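You operate a simulated robot arm through the tools that you are given. There is no shell and no other tool. Be economical: measure what you need, move in short steps, check, and stop when the job is done.

You are at the controls of a simulated robot arm. One attempt, no reset.

## Task
Wipe the cup ring off the care table with the blue pad from the care drawer.
Fine: put the pad back and shut the drawer. Set down upright: blue felt pad. Where these are worked on the way, their far stop is far enough and under half their travel is too little: care drawer. What is to be rubbed or washed off counts as gone when no trace of it is left.

Only the result counts: the job must be done as asked and must still hold three seconds after the hand-in. Knocking over, shifting, dropping, spilling or breaking anything else fails it.

## Robot
A 6-joint arm with a two-finger parallel gripper, fixed in place. Base frame: the origin is at the foot of the arm, x ahead of it, y to its left, z up. Readings come in mm, rad, newtons and seconds.
With the tool pointing down near the work surface it reaches from about 140 to 840 mm from the base axis. Its first joint turns from -2.897 to 2.897 rad. Payload 3.91 kg.
The TCP is the grasp point between the finger pads, 30 mm short of the fingertips. In the tool frame z runs along the fingers and y along their closing line. Largest opening 110 mm; finger width 20, thickness 10; the body of the gripper, 48 by 112 mm, starts 55 mm behind the TCP.
Orientation is that of the tool frame in the base frame, as a unit quaternion [w, x, y, z]. With the fingers straight down and closing along the base's y, the tool's x points along the base's -x, its y along +y and its z along -z.

## Interface
- The arm moves only by the tool servo_tool. Its argument "deltas" is a list of rows, each a list of 3 entries, a list of its own where there are three numbers: the turn, a rotation vector about the tool's x, y, z in units of 60 degrees (1.0 is 60 degrees), then the shift along the tool's x, y, z in units of 150 mm (1.0 is 150 mm), then the finger opening in mm, from 0 to 110. In form: [[[rx, ry, rz], [dx, dy, dz], grip], ...]. A call has 1 to 20 rows; each row is the pose to reach, as a shift and turn from the pose commanded when the call began, along the tool's axes at that moment. A call with a number of a shift or a turn outside -1 to 1 is refused whole. Each row takes 0.2 s and may step no farther than 50 mm and 0.15 rad from the row before; otherwise, or with a gripper value out of range, the whole call is refused. Where a pose cannot be reached the arm comes as near as it can. A force on the tool above 60 N (or 10 N above the force at the start of the call, whichever is more), or a blocked arm, ends the call early, and 0.2 s more pass. The fingers move at their own pace (about 108 mm/s each) and stop on an object; they squeeze with about 26 N. The grip force told is the motor's: it shows also when the fingers shut on nothing. Time passes only in rows, and 0.2 s behind the last, so rows that repeat a pose let the fingers close. The reply holds the time, the measured pose of the TCP, the force on the tool along the base axes, the opening and the grip force, in the units named above and with some noise, with the torque about the TCP (base axes, N m) and any sound that the robot's microphone picked up.
- Cameras (640 x 400 px; columns grow to the right, rows downward): "scene" is fixed at [221.7, -499.7, 1259.6]; the picture's right is [0.88, -0.47, 0.00], its down [-0.21, -0.39, -0.89] and it looks along [0.42, 0.79, -0.45] (base axes); focal length 338 px, centre (320, 200). "wrist" rides on the gripper at [77, 7, -114] in the tool frame; the picture's right is [-0.09, 1.00, 0.00], its down [-0.80, -0.07, -0.59] and it looks along [-0.59, -0.05, 0.80] (tool axes); focal length 270 px, centre (320, 200). There is no depth. A picture from a camera that has moved, and an enlarged one, comes with that camera's place and axes in the base frame and with its lens.
- capture(camera): a new picture of that camera. The clock stands still meanwhile.
- slide_trunk(by): slides the trunk up (or, below 0, down) by that many mm; the arm rides with it, the base frame stays. It gives what a move gives, with no picture.
- inspect(camera, box): a new picture of the part [left, top, right, bottom] of that camera's present view, enlarged. The clock stands still meanwhile.
- job_done(): hands the job in; it is judged then, once.

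Work in short steps. Places have to be worked out from the pictures, the camera data and where the tool is seen: move nearer, look again, correct. Check each grasp and each placing, and mend what went wrong. You have 120 turns and 84 pictures in all, those below and enlarged ones among them. Open the gripper and draw the arm clear of the work before you hand the job in, unless the task says otherwise; then end with one line.

The tools are called after "Call:" as name(argument=value, ...) on one line, values as JSON. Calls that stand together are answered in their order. servo_tool: Moves the arm, as the interface text tells. Its arguments: {"type":"object","properties":{"deltas":{"type":"array","items":{"type":"array"}}},"required":["deltas"]} The other tools are called the same way: slide_trunk (by) slides the trunk up or down; capture (camera) takes a picture; inspect (camera, box) takes an enlarged picture of a part of a camera's view; job_done () hands the job in.

At the start:

```text
time: 0.0
tool_pos: [515.5, 177.5, 1013.0]
tcp_rot: [0.0, 0.0, 1.0, 0.001]
force: [-1.1, 0.8, -0.5]
torque: [0.0, -0.01, -0.03]
opening: 109.9
grasp_force: 0.0
trunk travel left (down, up): [-425.0, 115.0]
```

scene: 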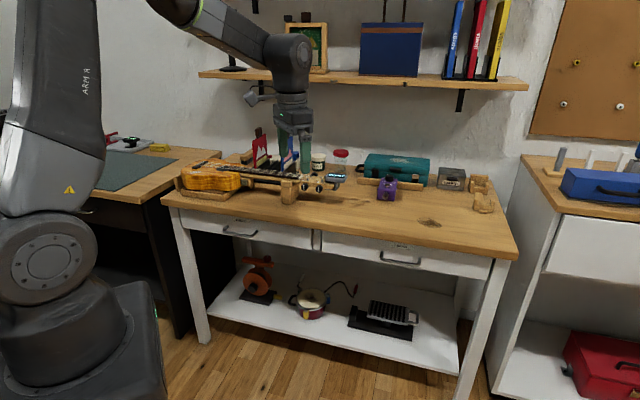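
wrist: 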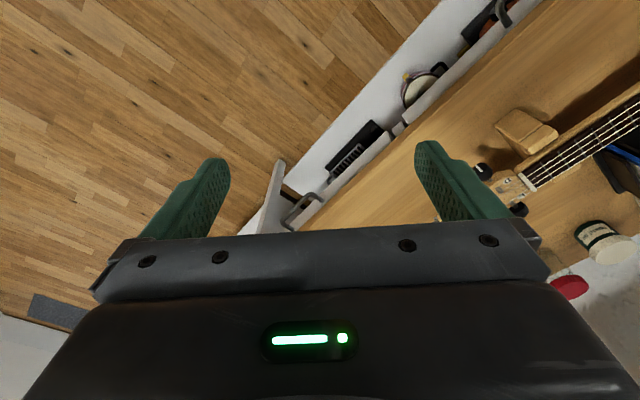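

I see a workbench with two drawers, a guitar on top and possibly a ring mark near the right front. I'll enlarge the table and drawers.

Call:
inspect(camera="scene", box=[320, 140, 520, 280])

Call:
inspect(camera="scene", box=[150, 120, 350, 260])

```text
2.86 times, centred on (420, 210) of scene
camera zoom: at [221.7, -499.7, 1259.6], right [0.88, -0.47, 0.0], down [-0.21, -0.39, -0.89], along [0.42, 0.79, -0.45], focal length 965 px, centre (34, 171)
```

zoom: 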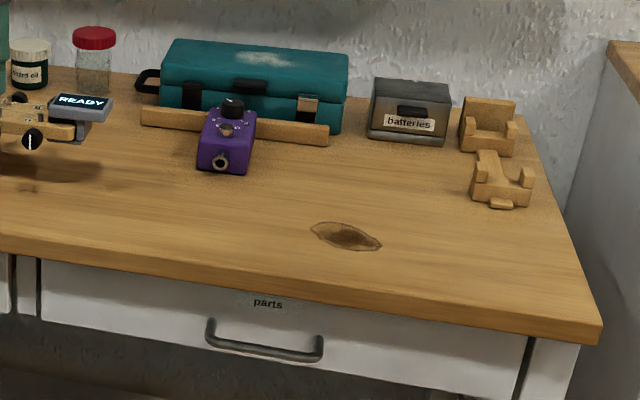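

```text
2.86 times, centred on (250, 190) of scene
camera zoom: at [221.7, -499.7, 1259.6], right [0.88, -0.47, 0.0], down [-0.21, -0.39, -0.89], along [0.42, 0.79, -0.45], focal length 965 px, centre (520, 229)
```

zoom: 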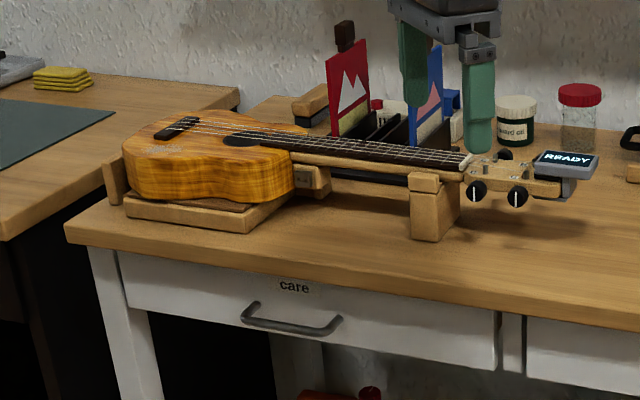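

The arm is above the bench, whose front edge runs diagonally. I'll turn the tool about 43° so that the wrist camera faces the bench squarely, then look.

Call:
servo_tool(deltas=[[[0, 0, -0.142], [0, 0, 0], 110], [[0, 0, -0.284], [0, 0, 0], 110], [[0, 0, -0.426], [0, 0, 0], 110], [[0, 0, -0.568], [0, 0, 0], 110], [[0, 0, -0.711], [0, 0, 0], 110]])

Call:
capture(camera="wrist")

```text
time: 1.2
tool_pos: [515.0, 176.7, 1012.3]
tcp_rot: [0.001, -0.365, 0.931, 0.001]
force: [0.1, -0.4, 0.6]
torque: [0.05, 0.05, -0.03]
opening: 109.8
grasp_force: 0.1
trunk travel left (down, up): [-425.0, 115.0]
```

```text
79 pictures are left
camera wrist: at [453.7, 129.4, 1127.2], right [-0.61, 0.79, 0.0], down [0.64, 0.49, 0.59], along [0.47, 0.36, -0.8], focal length 270 px, centre (320, 200)
```

wrist: 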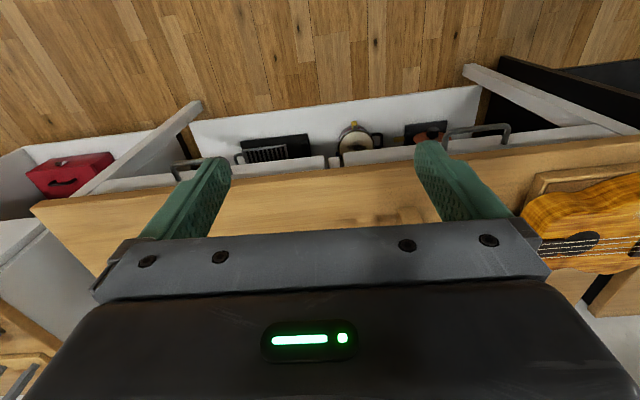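

Bench top seems to be at z≈735. I'll move along the bench normal, so that the table surface falls in the unobstructed part of the wrist view.

Call:
servo_tool(deltas=[[[0, 0, 0], [-0.3, 0, 0], 110], [[0, 0, 0], [-0.6, 0, 0], 110], [[0, 0, 0], [-0.9, 0, 0], 110], [[0, 0, 0], [-1, 0, 0], 110]])

Call:
capture(camera="wrist")

Call:
inspect(camera="scene", box=[60, 120, 260, 260])

```text
time: 2.2
tool_pos: [625.4, 280.0, 1013.7]
tcp_rot: [0.0, -0.363, 0.932, 0.0]
force: [-0.4, -0.5, 0.2]
torque: [-0.03, 0.03, 0.0]
opening: 109.8
grasp_force: 0.2
trunk travel left (down, up): [-425.0, 115.0]
```

```text
78 pictures are left
camera wrist: at [564.0, 231.6, 1127.8], right [-0.61, 0.79, 0.0], down [0.64, 0.49, 0.59], along [0.47, 0.36, -0.8], focal length 270 px, centre (320, 200)
```

wrist: 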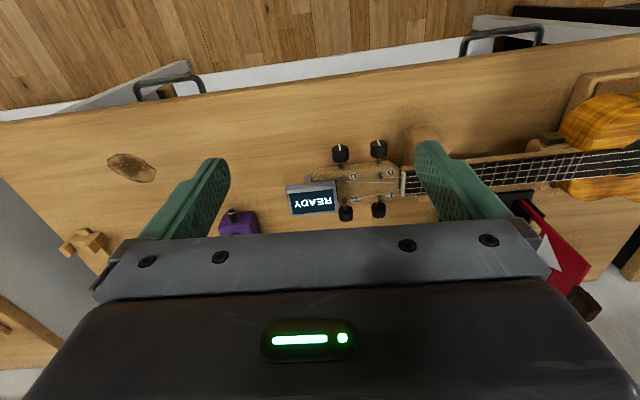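

```text
2.86 times, centred on (160, 190) of scene
camera zoom: at [221.7, -499.7, 1259.6], right [0.88, -0.47, 0.0], down [-0.21, -0.39, -0.89], along [0.42, 0.79, -0.45], focal length 965 px, centre (777, 229)
```

zoom: 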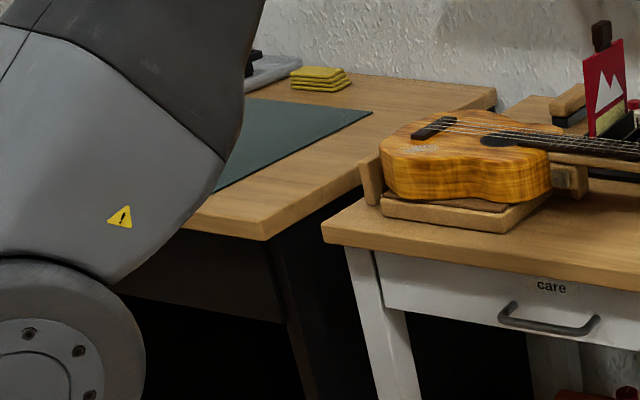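

There is a lens-shaped knot at the right of the bench, but no obvious ring yet. I'll zoom in on both parts of the wrist view.

Call:
inspect(camera="wrist", box=[0, 60, 220, 240])

Call:
inspect(camera="wrist", box=[220, 60, 440, 240])

```text
2.22 times, centred on (110, 150) of wrist
camera zoom: at [564.0, 231.6, 1127.8], right [-0.61, 0.79, 0.0], down [0.64, 0.49, 0.59], along [0.47, 0.36, -0.8], focal length 601 px, centre (787, 311)
```

zoom: 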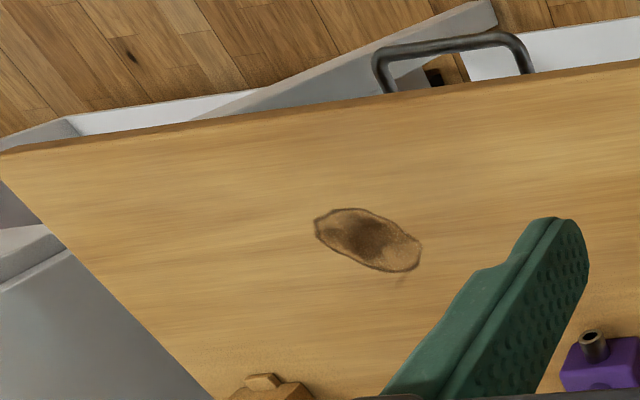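

```text
2.22 times, centred on (330, 150) of wrist
camera zoom: at [564.0, 231.6, 1127.8], right [-0.61, 0.79, 0.0], down [0.64, 0.49, 0.59], along [0.47, 0.36, -0.8], focal length 601 px, centre (298, 311)
```

zoom: 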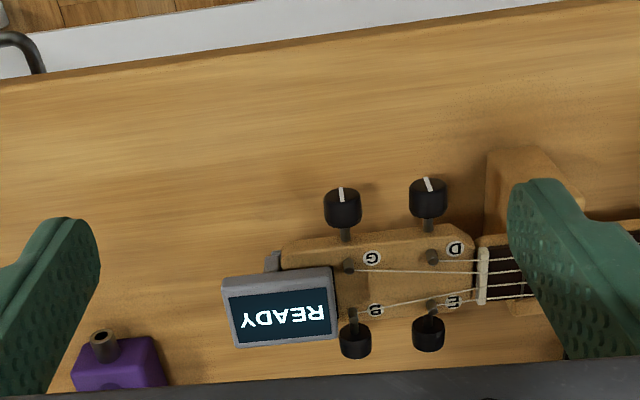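

The only mark so far is the brown patch near (930,120), which could be a knot or the ring. Before deciding I'll look farther left, at the rest of the bench and the desk with the mat.

Call:
servo_tool(deltas=[[[0, 0, 0], [0, 0.3, 0], 110], [[0, 0, 0], [0, 0.6, 0], 110], [[0, 0, 0], [0, 0.9, 0], 110], [[0, 0, 0], [0, 1, 0], 110]])

Call:
servo_tool(deltas=[[[0, 0, 0], [0, 0.3, 0], 110], [[0, 0, 0], [0, 0.6, 0], 110], [[0, 0, 0], [0, 0.9, 0], 110], [[0, 0, 0], [0, 1, 0], 110]])

Call:
capture(camera="wrist")

Call:
capture(camera="scene")

```text
time: 3.2
tool_pos: [523.6, 386.1, 1017.5]
tcp_rot: [0.001, -0.363, 0.932, -0.001]
force: [-0.7, 0.5, -0.4]
torque: [0.0, 0.0, 0.01]
opening: 110.2
grasp_force: 0.1
trunk travel left (down, up): [-425.0, 115.0]
```

```text
time: 4.2
tool_pos: [420.7, 501.0, 1012.6]
tcp_rot: [0.0, -0.363, 0.932, 0.0]
force: [0.8, 0.3, -0.4]
torque: [-0.01, -0.01, 0.03]
opening: 110.3
grasp_force: 0.0
trunk travel left (down, up): [-425.0, 115.0]
```

```text
74 pictures are left
camera wrist: at [359.6, 455.1, 1126.4], right [-0.61, 0.79, 0.0], down [0.64, 0.49, 0.59], along [0.47, 0.36, -0.8], focal length 270 px, centre (320, 200)
```

wrist: 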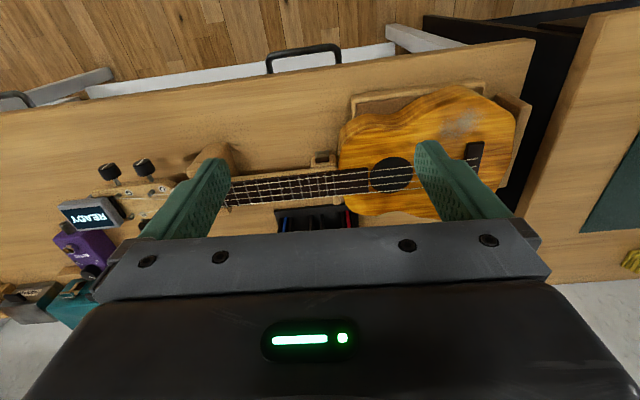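

```text
73 pictures are left
```

scene: 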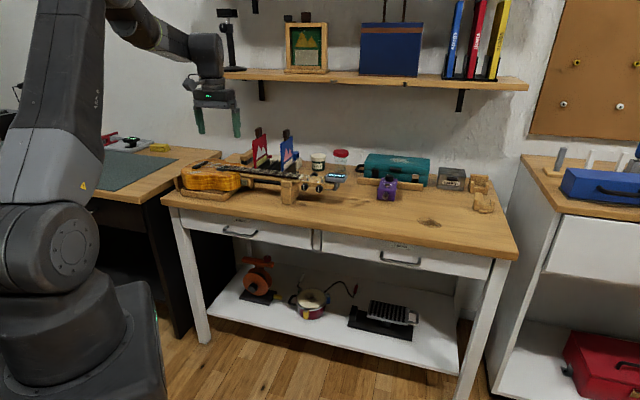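

The bench has no other mark, so the brown stain at about (921,121,745) has to be the ring. Next is the care drawer handle near (392,520,~645). I'll back off from the bench and turn the tool, so that the fingers can close across the horizontal bar.

Call:
servo_tool(deltas=[[[0, 0, 0.125], [0.15, 0, 0], 110], [[0, 0, 0.25], [0.3, 0, 0], 110], [[0, 0, 0.375], [0.45, 0, 0], 110], [[0, 0, 0.5], [0.6, 0, 0], 110], [[0, 0, 0.625], [0.75, 0, 0], 110], [[0, 0, 0.75], [0.9, 0, 0], 110], [[0, 0, 0.875], [1, 0, 0], 110], [[0, 0, 1], [1, 0, 0], 110]])

Call:
servo_tool(deltas=[[[0, 0, 0.125], [0, 0, 0], 110], [[0, 0, 0.25], [0, 0, 0], 110], [[0, 0, 0.375], [0, 0, 0], 110], [[0, 0, 0.5], [0, 0, 0], 110]])

```text
time: 6.0
tool_pos: [310.2, 397.6, 1014.2]
tcp_rot: [0.0, 0.152, 0.988, 0.0]
force: [-0.3, 0.0, -0.1]
torque: [-0.02, 0.03, -0.01]
opening: 110.2
grasp_force: 0.1
trunk travel left (down, up): [-425.0, 115.0]
```

```text
time: 7.0
tool_pos: [310.9, 397.9, 1013.1]
tcp_rot: [0.0, 0.403, 0.915, 0.0]
force: [-0.4, 0.2, -0.4]
torque: [-0.03, 0.0, 0.0]
opening: 110.0
grasp_force: 0.0
trunk travel left (down, up): [-425.0, 115.0]
```

The tool's x now runs along the bench to the left and its y into the bench. I'll pitch the tool 60° toward the drawer front and descend to about z=863, then look.

Call:
servo_tool(deltas=[[[-0.125, 0, 0], [0, -0.05, 0.15], 110], [[-0.25, 0, 0], [0.05, -0.1, 0.3], 110], [[-0.375, 0, 0], [0.1, -0.2, 0.45], 110], [[-0.5, 0, 0], [0.15, -0.2, 0.6], 110], [[-0.625, 0, 0], [0.2, -0.2, 0.75], 110], [[-0.75, 0, 0], [0.22, -0.2, 0.9], 110], [[-0.875, 0, 0], [0.22, -0.2, 1], 110], [[-1, 0, 0], [0.22, -0.2, 1], 110]])

Call:
capture(camera="wrist")

Call:
capture(camera="scene")

```text
time: 8.8
tool_pos: [322.1, 430.7, 1025.5]
tcp_rot: [0.135, 0.368, 0.864, 0.316]
force: [-1.0, 0.2, -0.5]
torque: [-0.01, 0.04, 0.0]
opening: 109.9
grasp_force: 0.1
out of reach, approached as far as the arm can: row 4, 5, 6, 7, 8
trunk travel left (down, up): [-425.0, 115.0]
```

```text
72 pictures are left
camera wrist: at [218.2, 437.5, 1115.0], right [0.61, 0.46, 0.64], down [0.24, -0.88, 0.41], along [0.76, -0.1, -0.65], focal length 270 px, centre (320, 200)
```

wrist: 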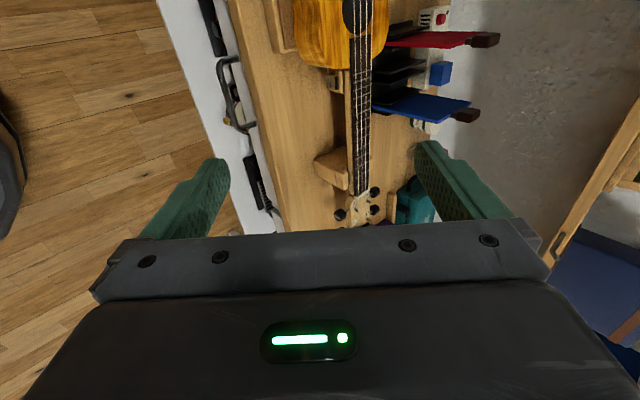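

```text
71 pictures are left
```

scene: 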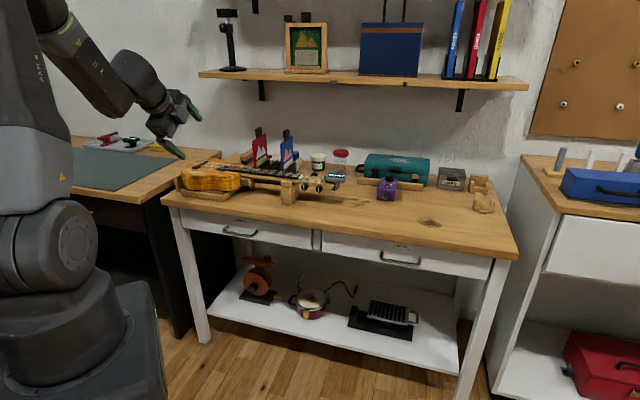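

The shoulder is too high for that pose. I'll lower the trunk 250 mm, which keeps the tool clear in front of the bench.

Call:
slide_trunk(by=-250)

Call:
capture(camera="scene")

```text
time: 11.4
tool_pos: [322.1, 428.3, 775.1]
tcp_rot: [0.136, 0.368, 0.864, 0.316]
force: [0.1, -0.1, -0.2]
torque: [-0.05, -0.01, 0.01]
opening: 110.1
grasp_force: 0.1
trunk travel left (down, up): [-175.0, 365.0]
```

```text
70 pictures are left
```

scene: 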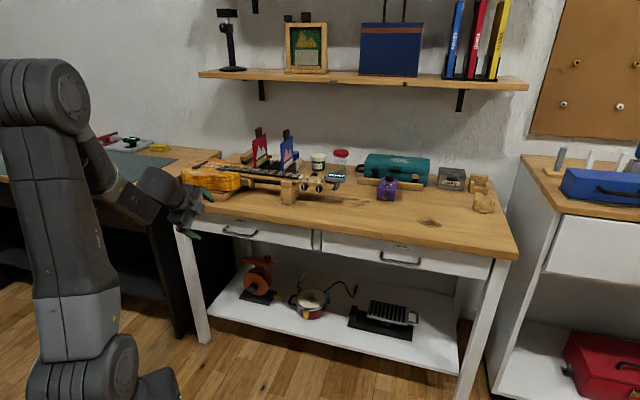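

The trunk is down and the arm has room. Now I'll finish the pitch (20° more) and move to about n=470, z=710 in front of the handle.

Call:
servo_tool(deltas=[[[-0.1, 0, 0], [0.03, -0.2, 0.01], 110], [[-0.2, 0, 0], [0.07, -0.4, 0.03], 110], [[-0.333, 0, 0], [0.1, -0.56, 0.05], 110]])

Call:
capture(camera="wrist")

Call:
inspect(camera="scene", box=[140, 160, 300, 270])

```text
time: 12.2
tool_pos: [314.0, 383.0, 891.5]
tcp_rot: [0.175, 0.34, 0.825, 0.416]
force: [0.1, 1.9, -0.8]
torque: [-0.03, 0.01, 0.0]
opening: 109.7
grasp_force: 0.1
out of reach, approached as far as the arm can: row 1, 2, 3
trunk travel left (down, up): [-175.0, 365.0]
```

```text
69 pictures are left
camera wrist: at [195.5, 376.8, 963.5], right [0.48, 0.36, 0.8], down [0.2, -0.93, 0.3], along [0.86, 0.01, -0.51], focal length 270 px, centre (320, 200)
```

wrist: 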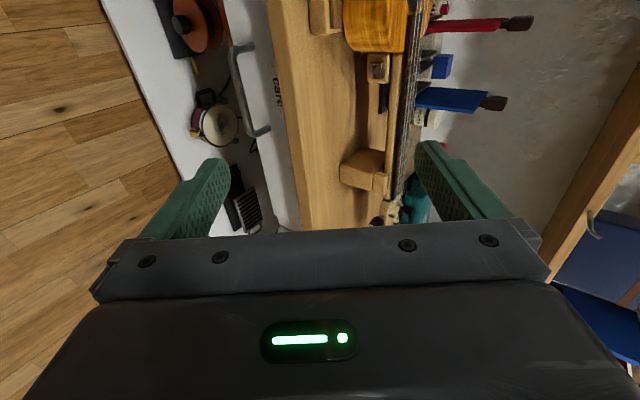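

```text
3.64 times, centred on (220, 215) of scene
camera zoom: at [221.7, -499.7, 1259.6], right [0.88, -0.47, 0.0], down [-0.21, -0.39, -0.89], along [0.42, 0.79, -0.45], focal length 1228 px, centre (684, 146)
```

zoom: 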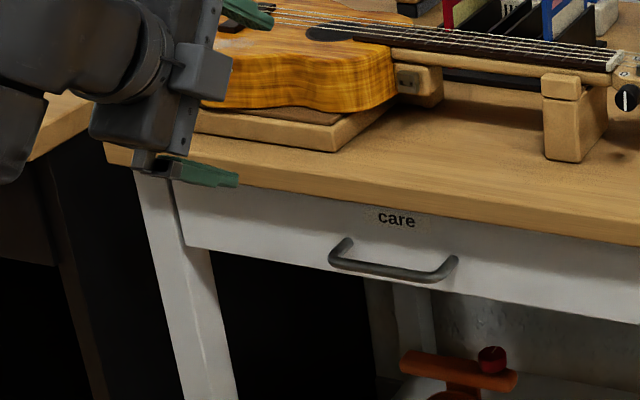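

The bench front runs at exactly 45° (edge n≈646), and the bar's ends are near (390,509,655) and (468,424,655). This steep pitch is at the arm's limit. I'll reduce the tilt to see what the controller takes as its commanded pose.

Call:
servo_tool(deltas=[[[0.14, 0, 0], [0, 0, 0], 110], [[0.28, 0, 0], [0, 0, 0], 110], [[0.42, 0, 0], [0, 0, 0], 110]])

```text
time: 13.0
tool_pos: [309.9, 381.1, 892.1]
tcp_rot: [0.097, 0.37, 0.896, 0.226]
force: [0.3, -0.2, 0.2]
torque: [-0.02, -0.01, 0.01]
opening: 110.2
grasp_force: 0.0
trunk travel left (down, up): [-175.0, 365.0]
```

Commanded = reached pose, so I can go on. I'll descend along the tool axis with a narrower opening toward a pre-grasp pose in front of the handle.

Call:
servo_tool(deltas=[[[0, 0, 0], [-0.05, -0.03, 0.3], 50], [[0, 0, 0], [-0.1, -0.1, 0.6], 50], [[0, 0, 0], [-0.16, -0.2, 0.85], 50], [[-0.14, 0, 0], [-0.16, -0.25, 0.95], 50], [[-0.277, 0, 0], [-0.16, -0.25, 1.0], 50]])

Call:
capture(camera="wrist")

Call:
inspect(camera="scene", box=[140, 160, 300, 270])

```text
time: 14.2
tool_pos: [367.3, 396.4, 789.0]
tcp_rot: [0.143, 0.353, 0.859, 0.343]
force: [-0.5, 0.0, 0.3]
torque: [-0.03, 0.04, -0.01]
opening: 50.2
grasp_force: 0.0
out of reach, approached as far as the arm can: row 5
trunk travel left (down, up): [-175.0, 365.0]
```

```text
67 pictures are left
camera wrist: at [260.3, 398.7, 876.2], right [0.57, 0.45, 0.69], down [0.24, -0.89, 0.38], along [0.79, -0.05, -0.62], focal length 270 px, centre (320, 200)
```

wrist: 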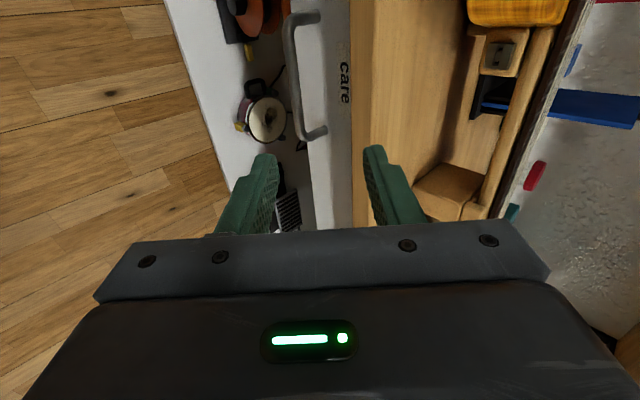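

```text
3.64 times, centred on (220, 215) of scene
camera zoom: at [221.7, -499.7, 1259.6], right [0.88, -0.47, 0.0], down [-0.21, -0.39, -0.89], along [0.42, 0.79, -0.45], focal length 1228 px, centre (684, 146)
```

zoom: 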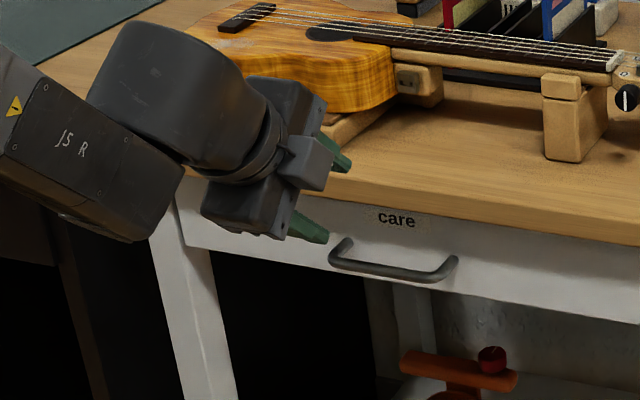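

The arm is folded near its limit here. Lowering the trunk another 150 mm will put the shoulder farther from the wrist, and the path below is free air in front of the drawer.

Call:
slide_trunk(by=-150)

Call:
servo_tool(deltas=[[[0, 0, 0], [0, 0, 0], 50]])

```text
time: 15.9
tool_pos: [369.2, 397.9, 640.8]
tcp_rot: [0.144, 0.353, 0.859, 0.342]
force: [-0.1, -0.1, -0.2]
torque: [0.0, 0.02, 0.0]
opening: 50.0
grasp_force: 0.1
trunk travel left (down, up): [-25.0, 515.0]
```

```text
time: 16.3
tool_pos: [369.2, 396.4, 640.4]
tcp_rot: [0.144, 0.353, 0.859, 0.342]
force: [0.0, 0.0, -0.4]
torque: [0.04, -0.03, -0.01]
opening: 50.1
grasp_force: 0.1
trunk travel left (down, up): [-25.0, 515.0]
```

The commanded pose followed the trunk. I'll rise to the pre-grasp pose at n≈568, z≈720 and look.

Call:
servo_tool(deltas=[[[0, 0, 0], [0.02, 0.25, -0.13], 50], [[0, 0, 0], [0.04, 0.5, -0.263], 50], [[-0.02, 0, 0], [0.04, 0.5, -0.263], 50]])

Call:
capture(camera="wrist")

Call:
inspect(camera="scene", box=[140, 160, 300, 270])

```text
time: 17.1
tool_pos: [382.7, 420.9, 720.3]
tcp_rot: [0.146, 0.352, 0.855, 0.352]
force: [0.1, -0.2, 0.0]
torque: [0.0, 0.03, 0.05]
opening: 49.9
grasp_force: 0.2
trunk travel left (down, up): [-25.0, 515.0]
```

```text
65 pictures are left
camera wrist: at [273.8, 421.4, 805.0], right [0.56, 0.44, 0.7], down [0.24, -0.9, 0.38], along [0.8, -0.04, -0.6], focal length 270 px, centre (320, 200)
```

wrist: 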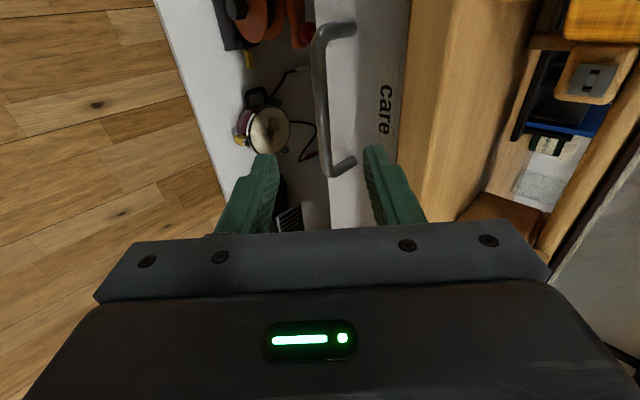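

```text
3.64 times, centred on (220, 215) of scene
camera zoom: at [221.7, -499.7, 1259.6], right [0.88, -0.47, 0.0], down [-0.21, -0.39, -0.89], along [0.42, 0.79, -0.45], focal length 1228 px, centre (684, 146)
```

zoom: 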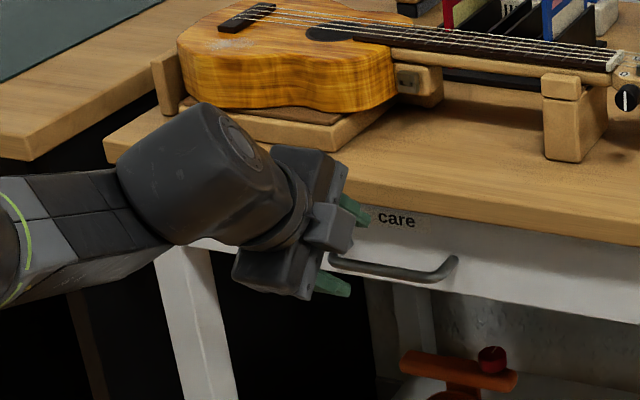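

The bar sits between the fingers in the wrist view: centre about n=641, z=650, u≈29. I'll approach along the tool axis with a 32 mm opening, first about two thirds of the way.

Call:
servo_tool(deltas=[[[0, 0, 0], [0, 0.005, 0.1], 34], [[0, 0, 0], [0.01, 0.01, 0.25], 34], [[0, 0, 0], [0.01, 0.016, 0.37], 34]])

Call:
inspect(camera="wrist", box=[220, 50, 440, 240])

Call:
inspect(camera="scene", box=[190, 190, 290, 260])

```text
time: 17.9
tool_pos: [407.9, 451.0, 681.8]
tcp_rot: [0.148, 0.352, 0.855, 0.352]
force: [-0.2, -0.6, 0.2]
torque: [0.0, -0.01, -0.03]
opening: 34.2
grasp_force: 0.1
trunk travel left (down, up): [-25.0, 515.0]
```

```text
2.11 times, centred on (330, 145) of wrist
camera zoom: at [299.2, 451.2, 767.2], right [0.56, 0.44, 0.7], down [0.24, -0.9, 0.38], along [0.8, -0.04, -0.6], focal length 569 px, centre (299, 316)
```

zoom: 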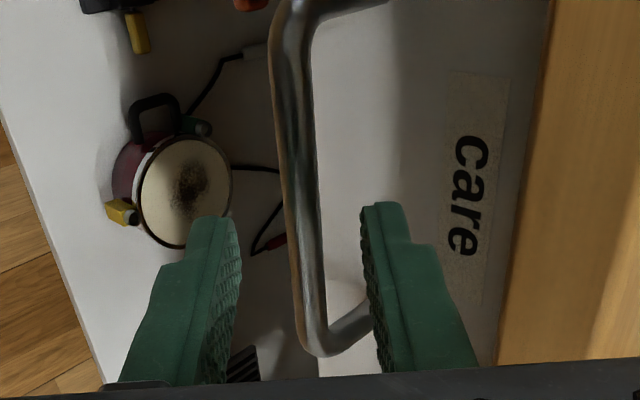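

```text
5.71 times, centred on (240, 225) of scene
camera zoom: at [221.7, -499.7, 1259.6], right [0.88, -0.47, 0.0], down [-0.21, -0.39, -0.89], along [0.42, 0.79, -0.45], focal length 1930 px, centre (777, 57)
```

zoom: 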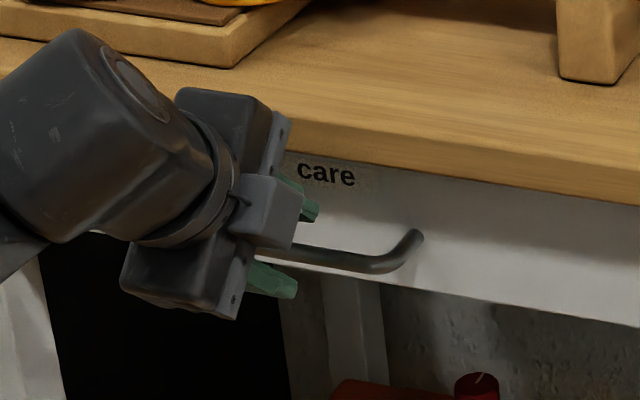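

The bar is centred between the fingers. I'll advance the remaining ~25 mm in small steps.

Call:
servo_tool(deltas=[[[0, 0, 0], [0, 0, 0.06], 34], [[0, 0, 0], [0, 0, 0.12], 34], [[0, 0, 0], [0, 0, 0.17], 34]])

Call:
inspect(camera="wrist", box=[220, 50, 440, 240])

Call:
inspect(camera="scene", box=[190, 190, 290, 260])

```text
time: 18.7
tool_pos: [421.4, 462.2, 664.0]
tcp_rot: [0.146, 0.352, 0.855, 0.352]
force: [0.0, -0.3, -0.6]
torque: [0.05, -0.01, 0.03]
opening: 34.0
grasp_force: 0.0
trunk travel left (down, up): [-25.0, 515.0]
```

```text
2.11 times, centred on (330, 145) of wrist
camera zoom: at [313.0, 463.2, 748.9], right [0.56, 0.44, 0.7], down [0.24, -0.9, 0.37], along [0.8, -0.04, -0.6], focal length 569 px, centre (299, 316)
```

zoom: 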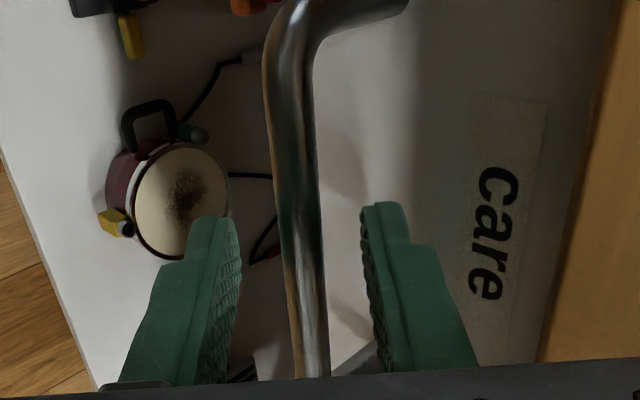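

```text
5.71 times, centred on (240, 225) of scene
camera zoom: at [221.7, -499.7, 1259.6], right [0.88, -0.47, 0.0], down [-0.21, -0.39, -0.89], along [0.42, 0.79, -0.45], focal length 1930 px, centre (777, 57)
```

zoom: 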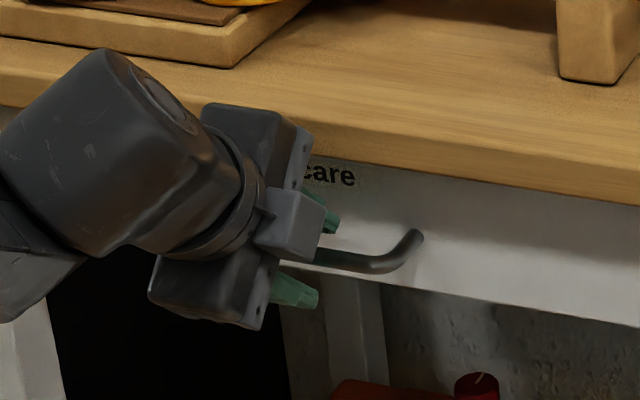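

No contact, and the bar is between the finger pads. I'll close on it and watch the opening.

Call:
servo_tool(deltas=[[[0, 0, 0], [0, 0, 0], 15], [[0, 0, 0], [0, 0, 0], 0], [[0, 0, 0], [0, 0, 0], 0]])

```text
time: 19.5
tool_pos: [422.2, 462.8, 665.4]
tcp_rot: [0.148, 0.351, 0.854, 0.353]
force: [1.8, 1.8, 9.1]
torque: [0.6, 0.43, -0.46]
opening: 10.8
grasp_force: 45.4
trunk travel left (down, up): [-25.0, 515.0]
```

Gripped at 10.8 mm opening. I'll pull straight out along −n in steps of 30 mm.

Call:
servo_tool(deltas=[[[0, 0, 0], [0, -0.07, -0.07], 0], [[0, 0, 0], [0, -0.142, -0.141], 0], [[0, 0, 0], [0, -0.284, -0.282], 0], [[0, 0, 0], [0, -0.426, -0.423], 0], [[0, 0, 0], [0, -0.568, -0.564], 0]])

Call:
inspect(camera="scene", box=[140, 160, 300, 270])

```text
time: 20.7
tool_pos: [337.3, 378.3, 663.7]
tcp_rot: [0.148, 0.352, 0.854, 0.352]
force: [3.4, -6.5, 18.0]
torque: [0.09, -0.12, -1.09]
opening: 10.6
grasp_force: 45.0
trunk travel left (down, up): [-25.0, 515.0]
```

```text
3.64 times, centred on (220, 215) of scene
camera zoom: at [221.7, -499.7, 1259.6], right [0.88, -0.47, 0.0], down [-0.21, -0.39, -0.89], along [0.42, 0.79, -0.45], focal length 1228 px, centre (684, 146)
```

zoom: 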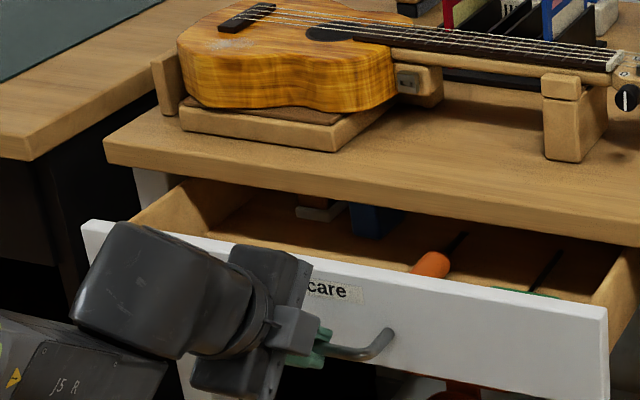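

The drawer is 120 mm open and something blue is showing at the back. I'll keep pulling.

Call:
servo_tool(deltas=[[[0, 0, 0], [0, -0.142, -0.15], 0], [[0, 0, 0], [0, -0.284, -0.29], 0], [[0, 0, 0], [0, -0.426, -0.43], 0]])

Call:
inspect(camera="scene", box=[140, 160, 300, 270])

```text
time: 21.5
tool_pos: [272.8, 313.9, 664.2]
tcp_rot: [0.145, 0.352, 0.857, 0.348]
force: [1.4, -5.1, -9.5]
torque: [0.33, 0.51, -0.59]
opening: 10.9
grasp_force: 45.4
trunk travel left (down, up): [-25.0, 515.0]
```

```text
3.64 times, centred on (220, 215) of scene
camera zoom: at [221.7, -499.7, 1259.6], right [0.88, -0.47, 0.0], down [-0.21, -0.39, -0.89], along [0.42, 0.79, -0.45], focal length 1228 px, centre (684, 146)
```

zoom: 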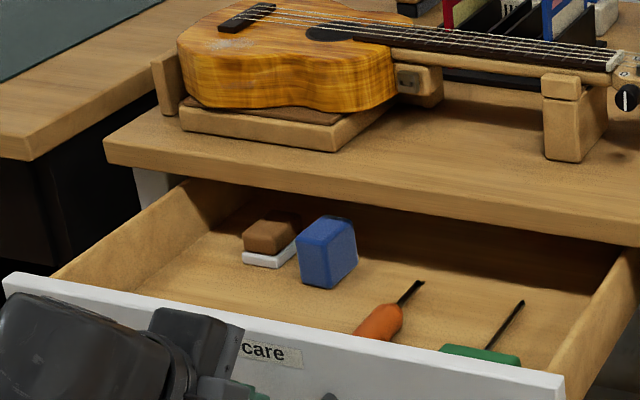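

The drawer is 210 mm open and the blue pad is visible near the middle. I'll try a little more, to clear the table edge or find the stop.

Call:
servo_tool(deltas=[[[0, 0, 0], [0, -0.1, -0.1], 0], [[0, 0, 0], [0, -0.2, -0.2], 0], [[0, 0, 0], [0, -0.3, -0.3], 0]])

Call:
inspect(camera="scene", box=[140, 160, 300, 270])

```text
time: 22.3
tool_pos: [226.9, 266.3, 666.4]
tcp_rot: [0.144, 0.352, 0.858, 0.346]
force: [-15.1, 11.4, -54.7]
torque: [0.5, 1.23, -0.11]
opening: 11.1
grasp_force: 45.1
out of reach, approached as far as the arm can: row 2, 3
trunk travel left (down, up): [-25.0, 515.0]
```

```text
3.64 times, centred on (220, 215) of scene
camera zoom: at [221.7, -499.7, 1259.6], right [0.88, -0.47, 0.0], down [-0.21, -0.39, -0.89], along [0.42, 0.79, -0.45], focal length 1228 px, centre (684, 146)
```

zoom: 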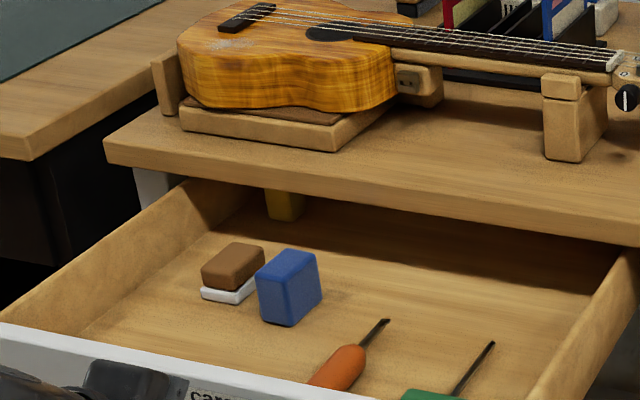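

About 275 mm open, which is plenty, and the pad is clear of the table edge. I'll open slightly to release the strain, then rotate the tool toward vertical about the bar before lifting off.

Call:
servo_tool(deltas=[[[0, 0, 0], [0, 0, 0], 22], [[0, 0, 0], [0, 0, 0], 22]])

```text
time: 22.9
tool_pos: [228.4, 266.2, 670.7]
tcp_rot: [0.146, 0.351, 0.856, 0.35]
force: [0.0, 0.1, -0.1]
torque: [0.04, 0.01, 0.04]
opening: 21.7
grasp_force: 0.0
trunk travel left (down, up): [-25.0, 515.0]
```

Free of force. Now I'll rotate toward vertical about the bar.

Call:
servo_tool(deltas=[[[0.14, 0, 0], [0, 0.015, 0.006], 22], [[0.28, 0, 0], [0, 0.03, 0.012], 22], [[0.42, 0, 0], [0, 0.05, 0.02], 22], [[0.56, 0, 0], [0, 0.065, 0.03], 22], [[0.7, 0, 0], [0, 0.083, 0.036], 22]])

Call:
inspect(camera="wrist", box=[200, 50, 460, 240])

```text
time: 24.1
tool_pos: [240.2, 277.9, 672.9]
tcp_rot: [0.012, 0.38, 0.925, 0.021]
force: [-0.1, -0.2, 0.2]
torque: [0.01, -0.04, 0.02]
opening: 22.2
grasp_force: 0.0
trunk travel left (down, up): [-25.0, 515.0]
```

```text
2.11 times, centred on (330, 145) of wrist
camera zoom: at [184.4, 331.8, 786.8], right [0.76, 0.65, 0.05], down [0.5, -0.63, 0.59], along [0.41, -0.43, -0.8], focal length 569 px, centre (299, 316)
```

zoom: 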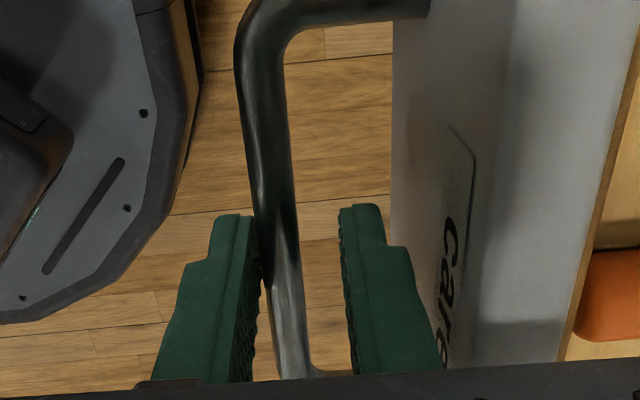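

Fingers straddle the bar without contact; I'll lift straight up and look at the drawer contents.

Call:
servo_tool(deltas=[[[0, 0, 0], [0, 0, -0.2], 22], [[0, 0, 0], [0, 0, -0.5], 22], [[0, 0, 0], [0, 0, -0.8], 50], [[0.045, 0, 0], [0, 0, -1], 80]])

Call:
capture(camera="wrist")

Call:
capture(camera="scene")

```text
time: 25.1
tool_pos: [232.3, 274.7, 824.6]
tcp_rot: [0.003, 0.381, 0.925, 0.0]
force: [0.8, 0.1, 0.2]
torque: [0.02, 0.03, 0.02]
opening: 79.9
grasp_force: 0.1
trunk travel left (down, up): [-25.0, 515.0]
```

```text
55 pictures are left
camera wrist: at [181.6, 332.4, 938.7], right [0.76, 0.64, 0.0], down [0.52, -0.61, 0.6], along [0.39, -0.46, -0.8], focal length 270 px, centre (320, 200)
```

wrist: 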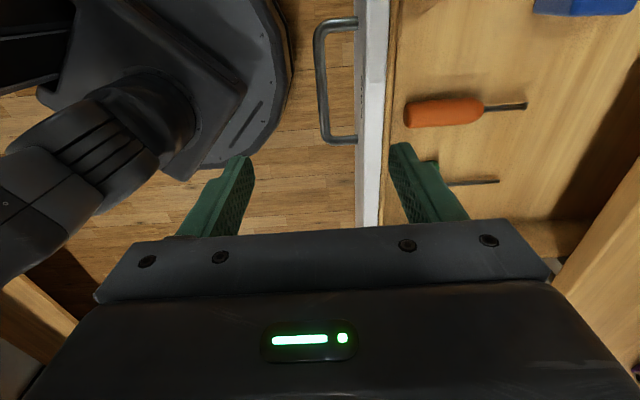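

```text
54 pictures are left
```

scene: 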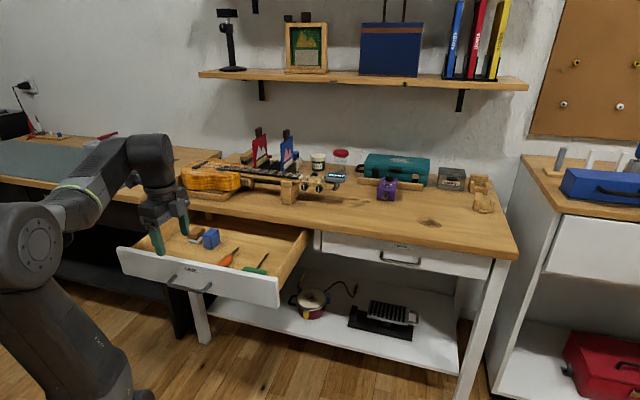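

The drawer is open and the arm free. I'll rotate back so that the fingers close along the bench's length, and move over the pad (about n=580, u=95).

Call:
servo_tool(deltas=[[[0, 0, -0.125], [0.06, 0.1, -0.1], 80], [[0, 0, -0.25], [0.12, 0.2, -0.2], 80], [[0, 0, -0.375], [0.18, 0.3, -0.2], 80], [[0, 0, -0.5], [0.24, 0.4, -0.2], 80], [[0, 0, -0.625], [0.3, 0.5, -0.2], 80], [[0, 0, -0.75], [0.36, 0.6, -0.2], 80], [[0, 0, -0.875], [0.42, 0.7, -0.2], 80], [[0, 0, -1], [0.47, 0.8, -0.2], 80]])

Call:
servo_tool(deltas=[[[0, 0, -0.125], [0, 0, 0], 80], [[0, 0, -0.25], [0, 0, 0], 80], [[0, 0, -0.375], [0, 0, 0], 80], [[0, 0, -0.5], [0, 0, 0], 80]])

Call:
capture(camera="wrist")

Call:
inspect(camera="scene", box=[0, 80, 220, 200])

```text
time: 26.9
tool_pos: [269.2, 406.8, 852.8]
tcp_rot: [0.002, -0.133, 0.991, 0.0]
force: [-0.8, 0.0, 0.6]
torque: [0.01, -0.03, 0.0]
opening: 79.9
grasp_force: 0.1
trunk travel left (down, up): [-25.0, 515.0]
```

```text
time: 27.9
tool_pos: [269.3, 404.9, 853.1]
tcp_rot: [0.002, -0.386, 0.923, -0.002]
force: [0.2, 0.7, 0.0]
torque: [-0.02, -0.05, 0.02]
opening: 79.8
grasp_force: 0.0
trunk travel left (down, up): [-25.0, 515.0]
```

```text
53 pictures are left
camera wrist: at [208.7, 355.8, 967.0], right [-0.65, 0.76, 0.0], down [0.61, 0.52, 0.6], along [0.46, 0.38, -0.8], focal length 270 px, centre (320, 200)
```

wrist: 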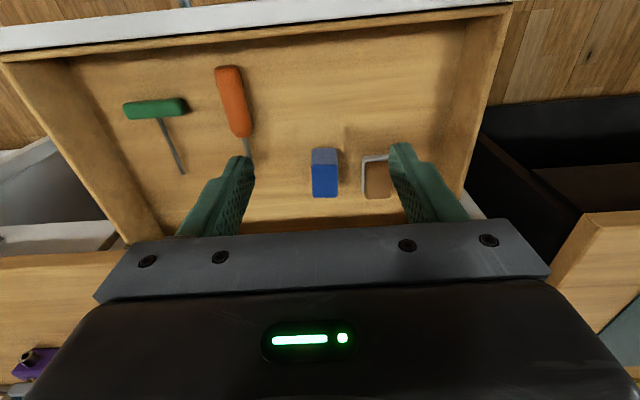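

```text
2.91 times, centred on (110, 140) of scene
camera zoom: at [221.7, -499.7, 1259.6], right [0.88, -0.47, 0.0], down [-0.21, -0.39, -0.89], along [0.42, 0.79, -0.45], focal length 983 px, centre (931, 374)
```

zoom: 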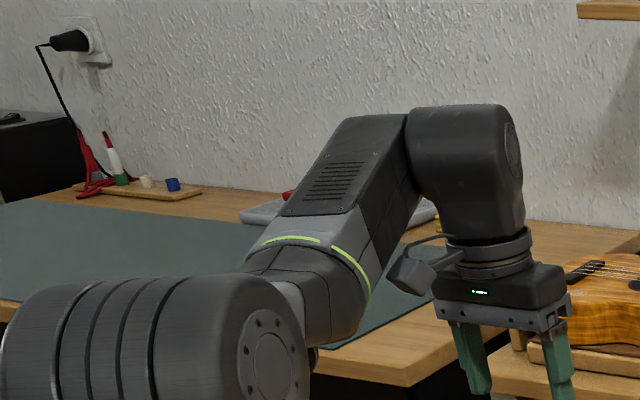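

The pad is a block about 32×46×48 mm centred near n=576, u=94 with its top at z≈692, and the brown eraser is 30 mm to its left. Since the stain is about 930 mm out, I'll grip the pad with the tool tilted 45°, body toward the robot, so the pad can lie flat out there.

Call:
servo_tool(deltas=[[[0, -0.125, 0], [-0.03, 0, 0.1], 52], [[0, -0.25, 0], [-0.06, 0, 0.2], 52], [[0, -0.375, 0], [-0.1, 0, 0.3], 52], [[0, -0.5, 0], [-0.13, 0, 0.4], 52], [[0, -0.625, 0], [-0.16, 0, 0.5], 52], [[0, -0.75, 0], [-0.195, -0.01, 0.6], 52]])

Call:
capture(camera="wrist")

Call:
inspect(camera="scene", box=[140, 180, 300, 290])

```text
time: 29.3
tool_pos: [291.2, 427.2, 765.6]
tcp_rot: [0.355, -0.355, 0.852, 0.145]
force: [-0.5, 0.2, -0.5]
torque: [-0.01, 0.03, 0.0]
opening: 51.8
grasp_force: 0.2
trunk travel left (down, up): [-25.0, 515.0]
```

```text
51 pictures are left
camera wrist: at [190.0, 334.8, 790.3], right [-0.66, 0.74, 0.06], down [0.15, 0.05, 0.99], along [0.73, 0.67, -0.15], focal length 270 px, centre (320, 200)
```

wrist: 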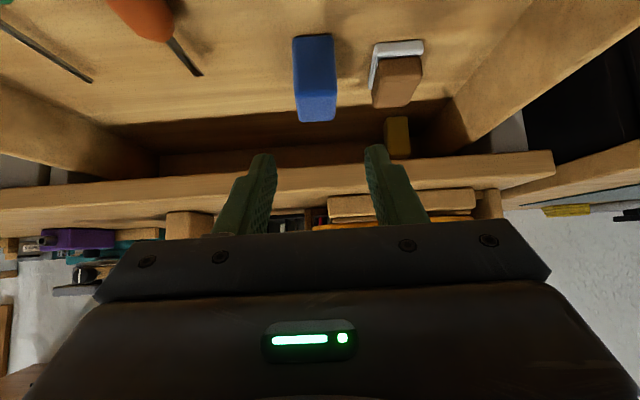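

```text
3.64 times, centred on (220, 235) of scene
camera zoom: at [221.7, -499.7, 1259.6], right [0.88, -0.47, 0.0], down [-0.21, -0.39, -0.89], along [0.42, 0.79, -0.45], focal length 1228 px, centre (684, 73)
```

zoom: 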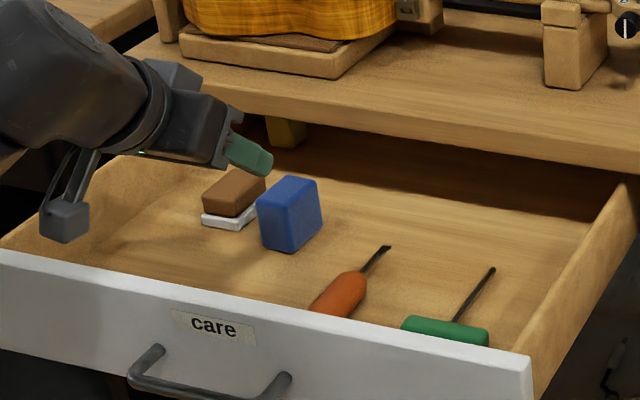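

Refined from this view: pad n 553–592, u≈96, z 639–688. I'll go down along the tool axis to TCP (n=566, z=680) with a 46 mm opening to stay clear of the eraser, stopping first two thirds of the way.

Call:
servo_tool(deltas=[[[0, 0, 0], [0.05, 0, 0.15], 46], [[0, 0, 0], [0.1, 0, 0.3], 46], [[0, 0, 0], [0.13, 0, 0.42], 46]])

Call:
inspect(camera="wrist", box=[200, 20, 460, 220])

Call:
inspect(camera="scene", box=[160, 200, 260, 270])

```text
time: 30.1
tool_pos: [312.6, 450.0, 704.3]
tcp_rot: [0.355, -0.355, 0.853, 0.145]
force: [1.0, 0.2, 0.6]
torque: [0.01, -0.02, -0.04]
opening: 46.0
grasp_force: 0.1
trunk travel left (down, up): [-25.0, 515.0]
```

```text
2.00 times, centred on (330, 120) of wrist
camera zoom: at [211.7, 357.5, 730.3], right [-0.66, 0.75, 0.06], down [0.15, 0.06, 0.99], along [0.73, 0.66, -0.15], focal length 541 px, centre (300, 360)
```

zoom: 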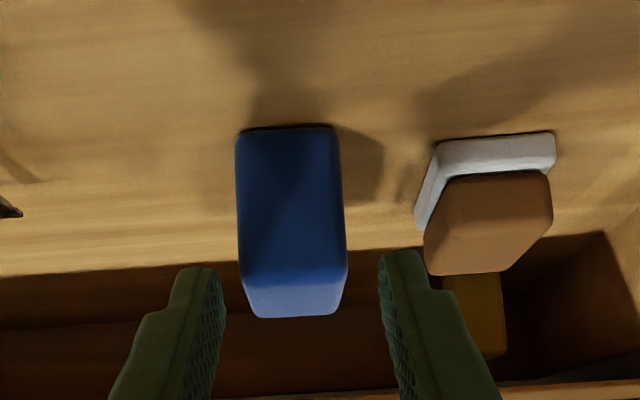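

```text
5.71 times, centred on (210, 235) of scene
camera zoom: at [221.7, -499.7, 1259.6], right [0.88, -0.47, 0.0], down [-0.21, -0.39, -0.89], along [0.42, 0.79, -0.45], focal length 1930 px, centre (949, 0)
```

zoom: 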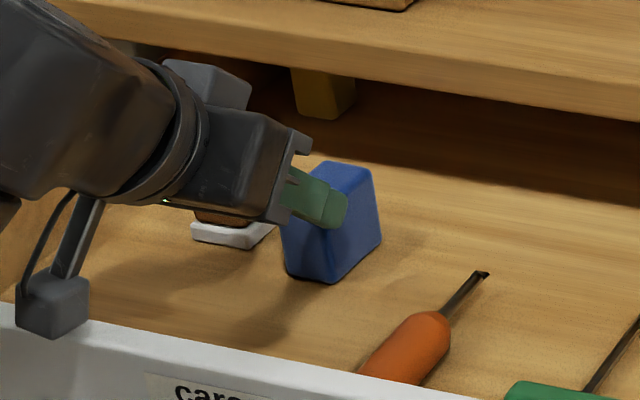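

Well aligned, with a 2 mm shift needed. I'll advance the last 35 mm and close on the pad.

Call:
servo_tool(deltas=[[[0, 0, 0], [0, -0.013, 0.08], 46], [[0, 0, 0], [0, -0.013, 0.16], 46], [[0, 0, 0], [0, -0.013, 0.235], 46], [[0, 0, 0], [0, -0.013, 0.235], 46]])

Call:
inspect(camera="wrist", box=[200, 20, 460, 220])

Call:
inspect(camera="scene", box=[160, 200, 260, 270])

```text
time: 30.8
tool_pos: [329.0, 460.6, 699.2]
tcp_rot: [0.363, -0.354, 0.849, 0.151]
force: [8.8, -4.0, 31.1]
torque: [-3.07, 3.05, 1.19]
opening: 46.0
grasp_force: 0.0
trunk travel left (down, up): [-25.0, 515.0]
stopped in row 3: the force on the tool passed its limit at 70 N (the readings are from after the stop); the commanded pose is now the measured one
```

```text
2.00 times, centred on (330, 120) of wrist
camera zoom: at [227.1, 369.1, 720.7], right [-0.66, 0.74, 0.06], down [0.14, 0.04, 0.99], along [0.73, 0.67, -0.13], focal length 541 px, centre (300, 360)
```

zoom: 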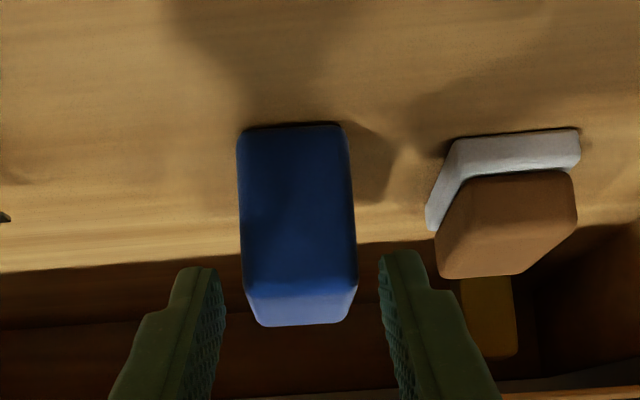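

```text
5.71 times, centred on (210, 235) of scene
camera zoom: at [221.7, -499.7, 1259.6], right [0.88, -0.47, 0.0], down [-0.21, -0.39, -0.89], along [0.42, 0.79, -0.45], focal length 1930 px, centre (949, 0)
```

zoom: 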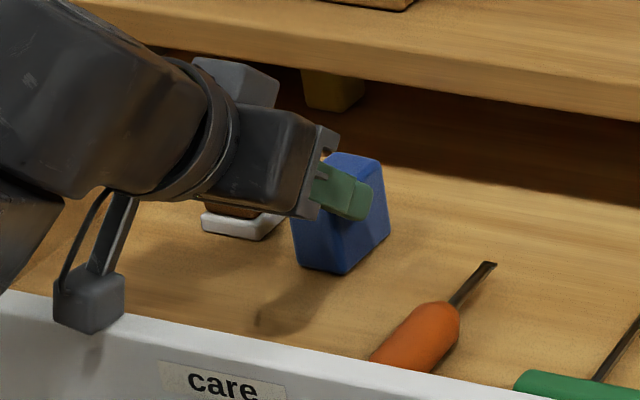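

The force came about 140 mm behind the TCP: the wrist camera housing touched the drawer's front board and nudged the drawer in ~8 mm, with no harm done. I'll back off and use a shallower 30° tilt, so the camera clears the board.

Call:
servo_tool(deltas=[[[0, 0, 0], [0, 0, -0.15], 46], [[0, 0, 0], [0, 0, -0.3], 46], [[0, 0.135, 0], [-0.05, 0, -0.3], 46], [[0, 0.27, 0], [-0.103, 0, -0.23], 46], [[0, 0.27, 0], [-0.103, 0, -0.23], 46]])

Call:
inspect(camera="wrist", box=[200, 20, 460, 220])

Call:
inspect(camera="scene", box=[130, 190, 290, 300])

```text
time: 32.0
tool_pos: [319.6, 450.3, 729.5]
tcp_rot: [0.237, -0.372, 0.892, 0.097]
force: [0.1, 0.1, -0.6]
torque: [0.03, 0.02, -0.01]
opening: 46.2
grasp_force: 0.0
trunk travel left (down, up): [-25.0, 515.0]
```

```text
2.00 times, centred on (330, 120) of wrist
camera zoom: at [226.3, 367.5, 790.3], right [-0.65, 0.76, 0.04], down [0.33, 0.24, 0.91], along [0.68, 0.61, -0.41], focal length 541 px, centre (300, 360)
```

zoom: 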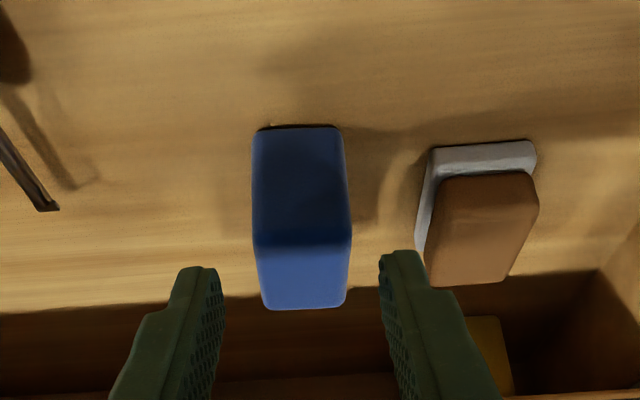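

```text
3.64 times, centred on (210, 245) of scene
camera zoom: at [221.7, -499.7, 1259.6], right [0.88, -0.47, 0.0], down [-0.21, -0.39, -0.89], along [0.42, 0.79, -0.45], focal length 1228 px, centre (720, 36)
```

zoom: 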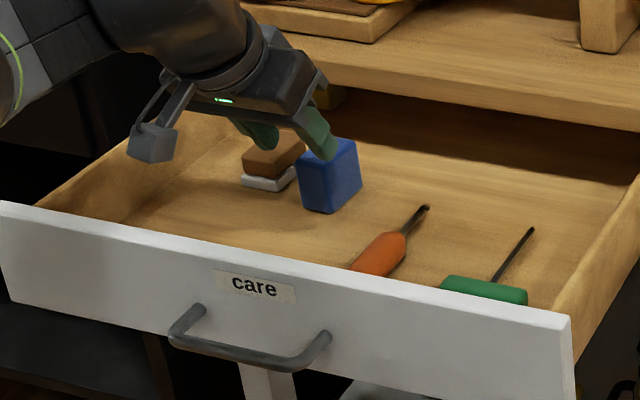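

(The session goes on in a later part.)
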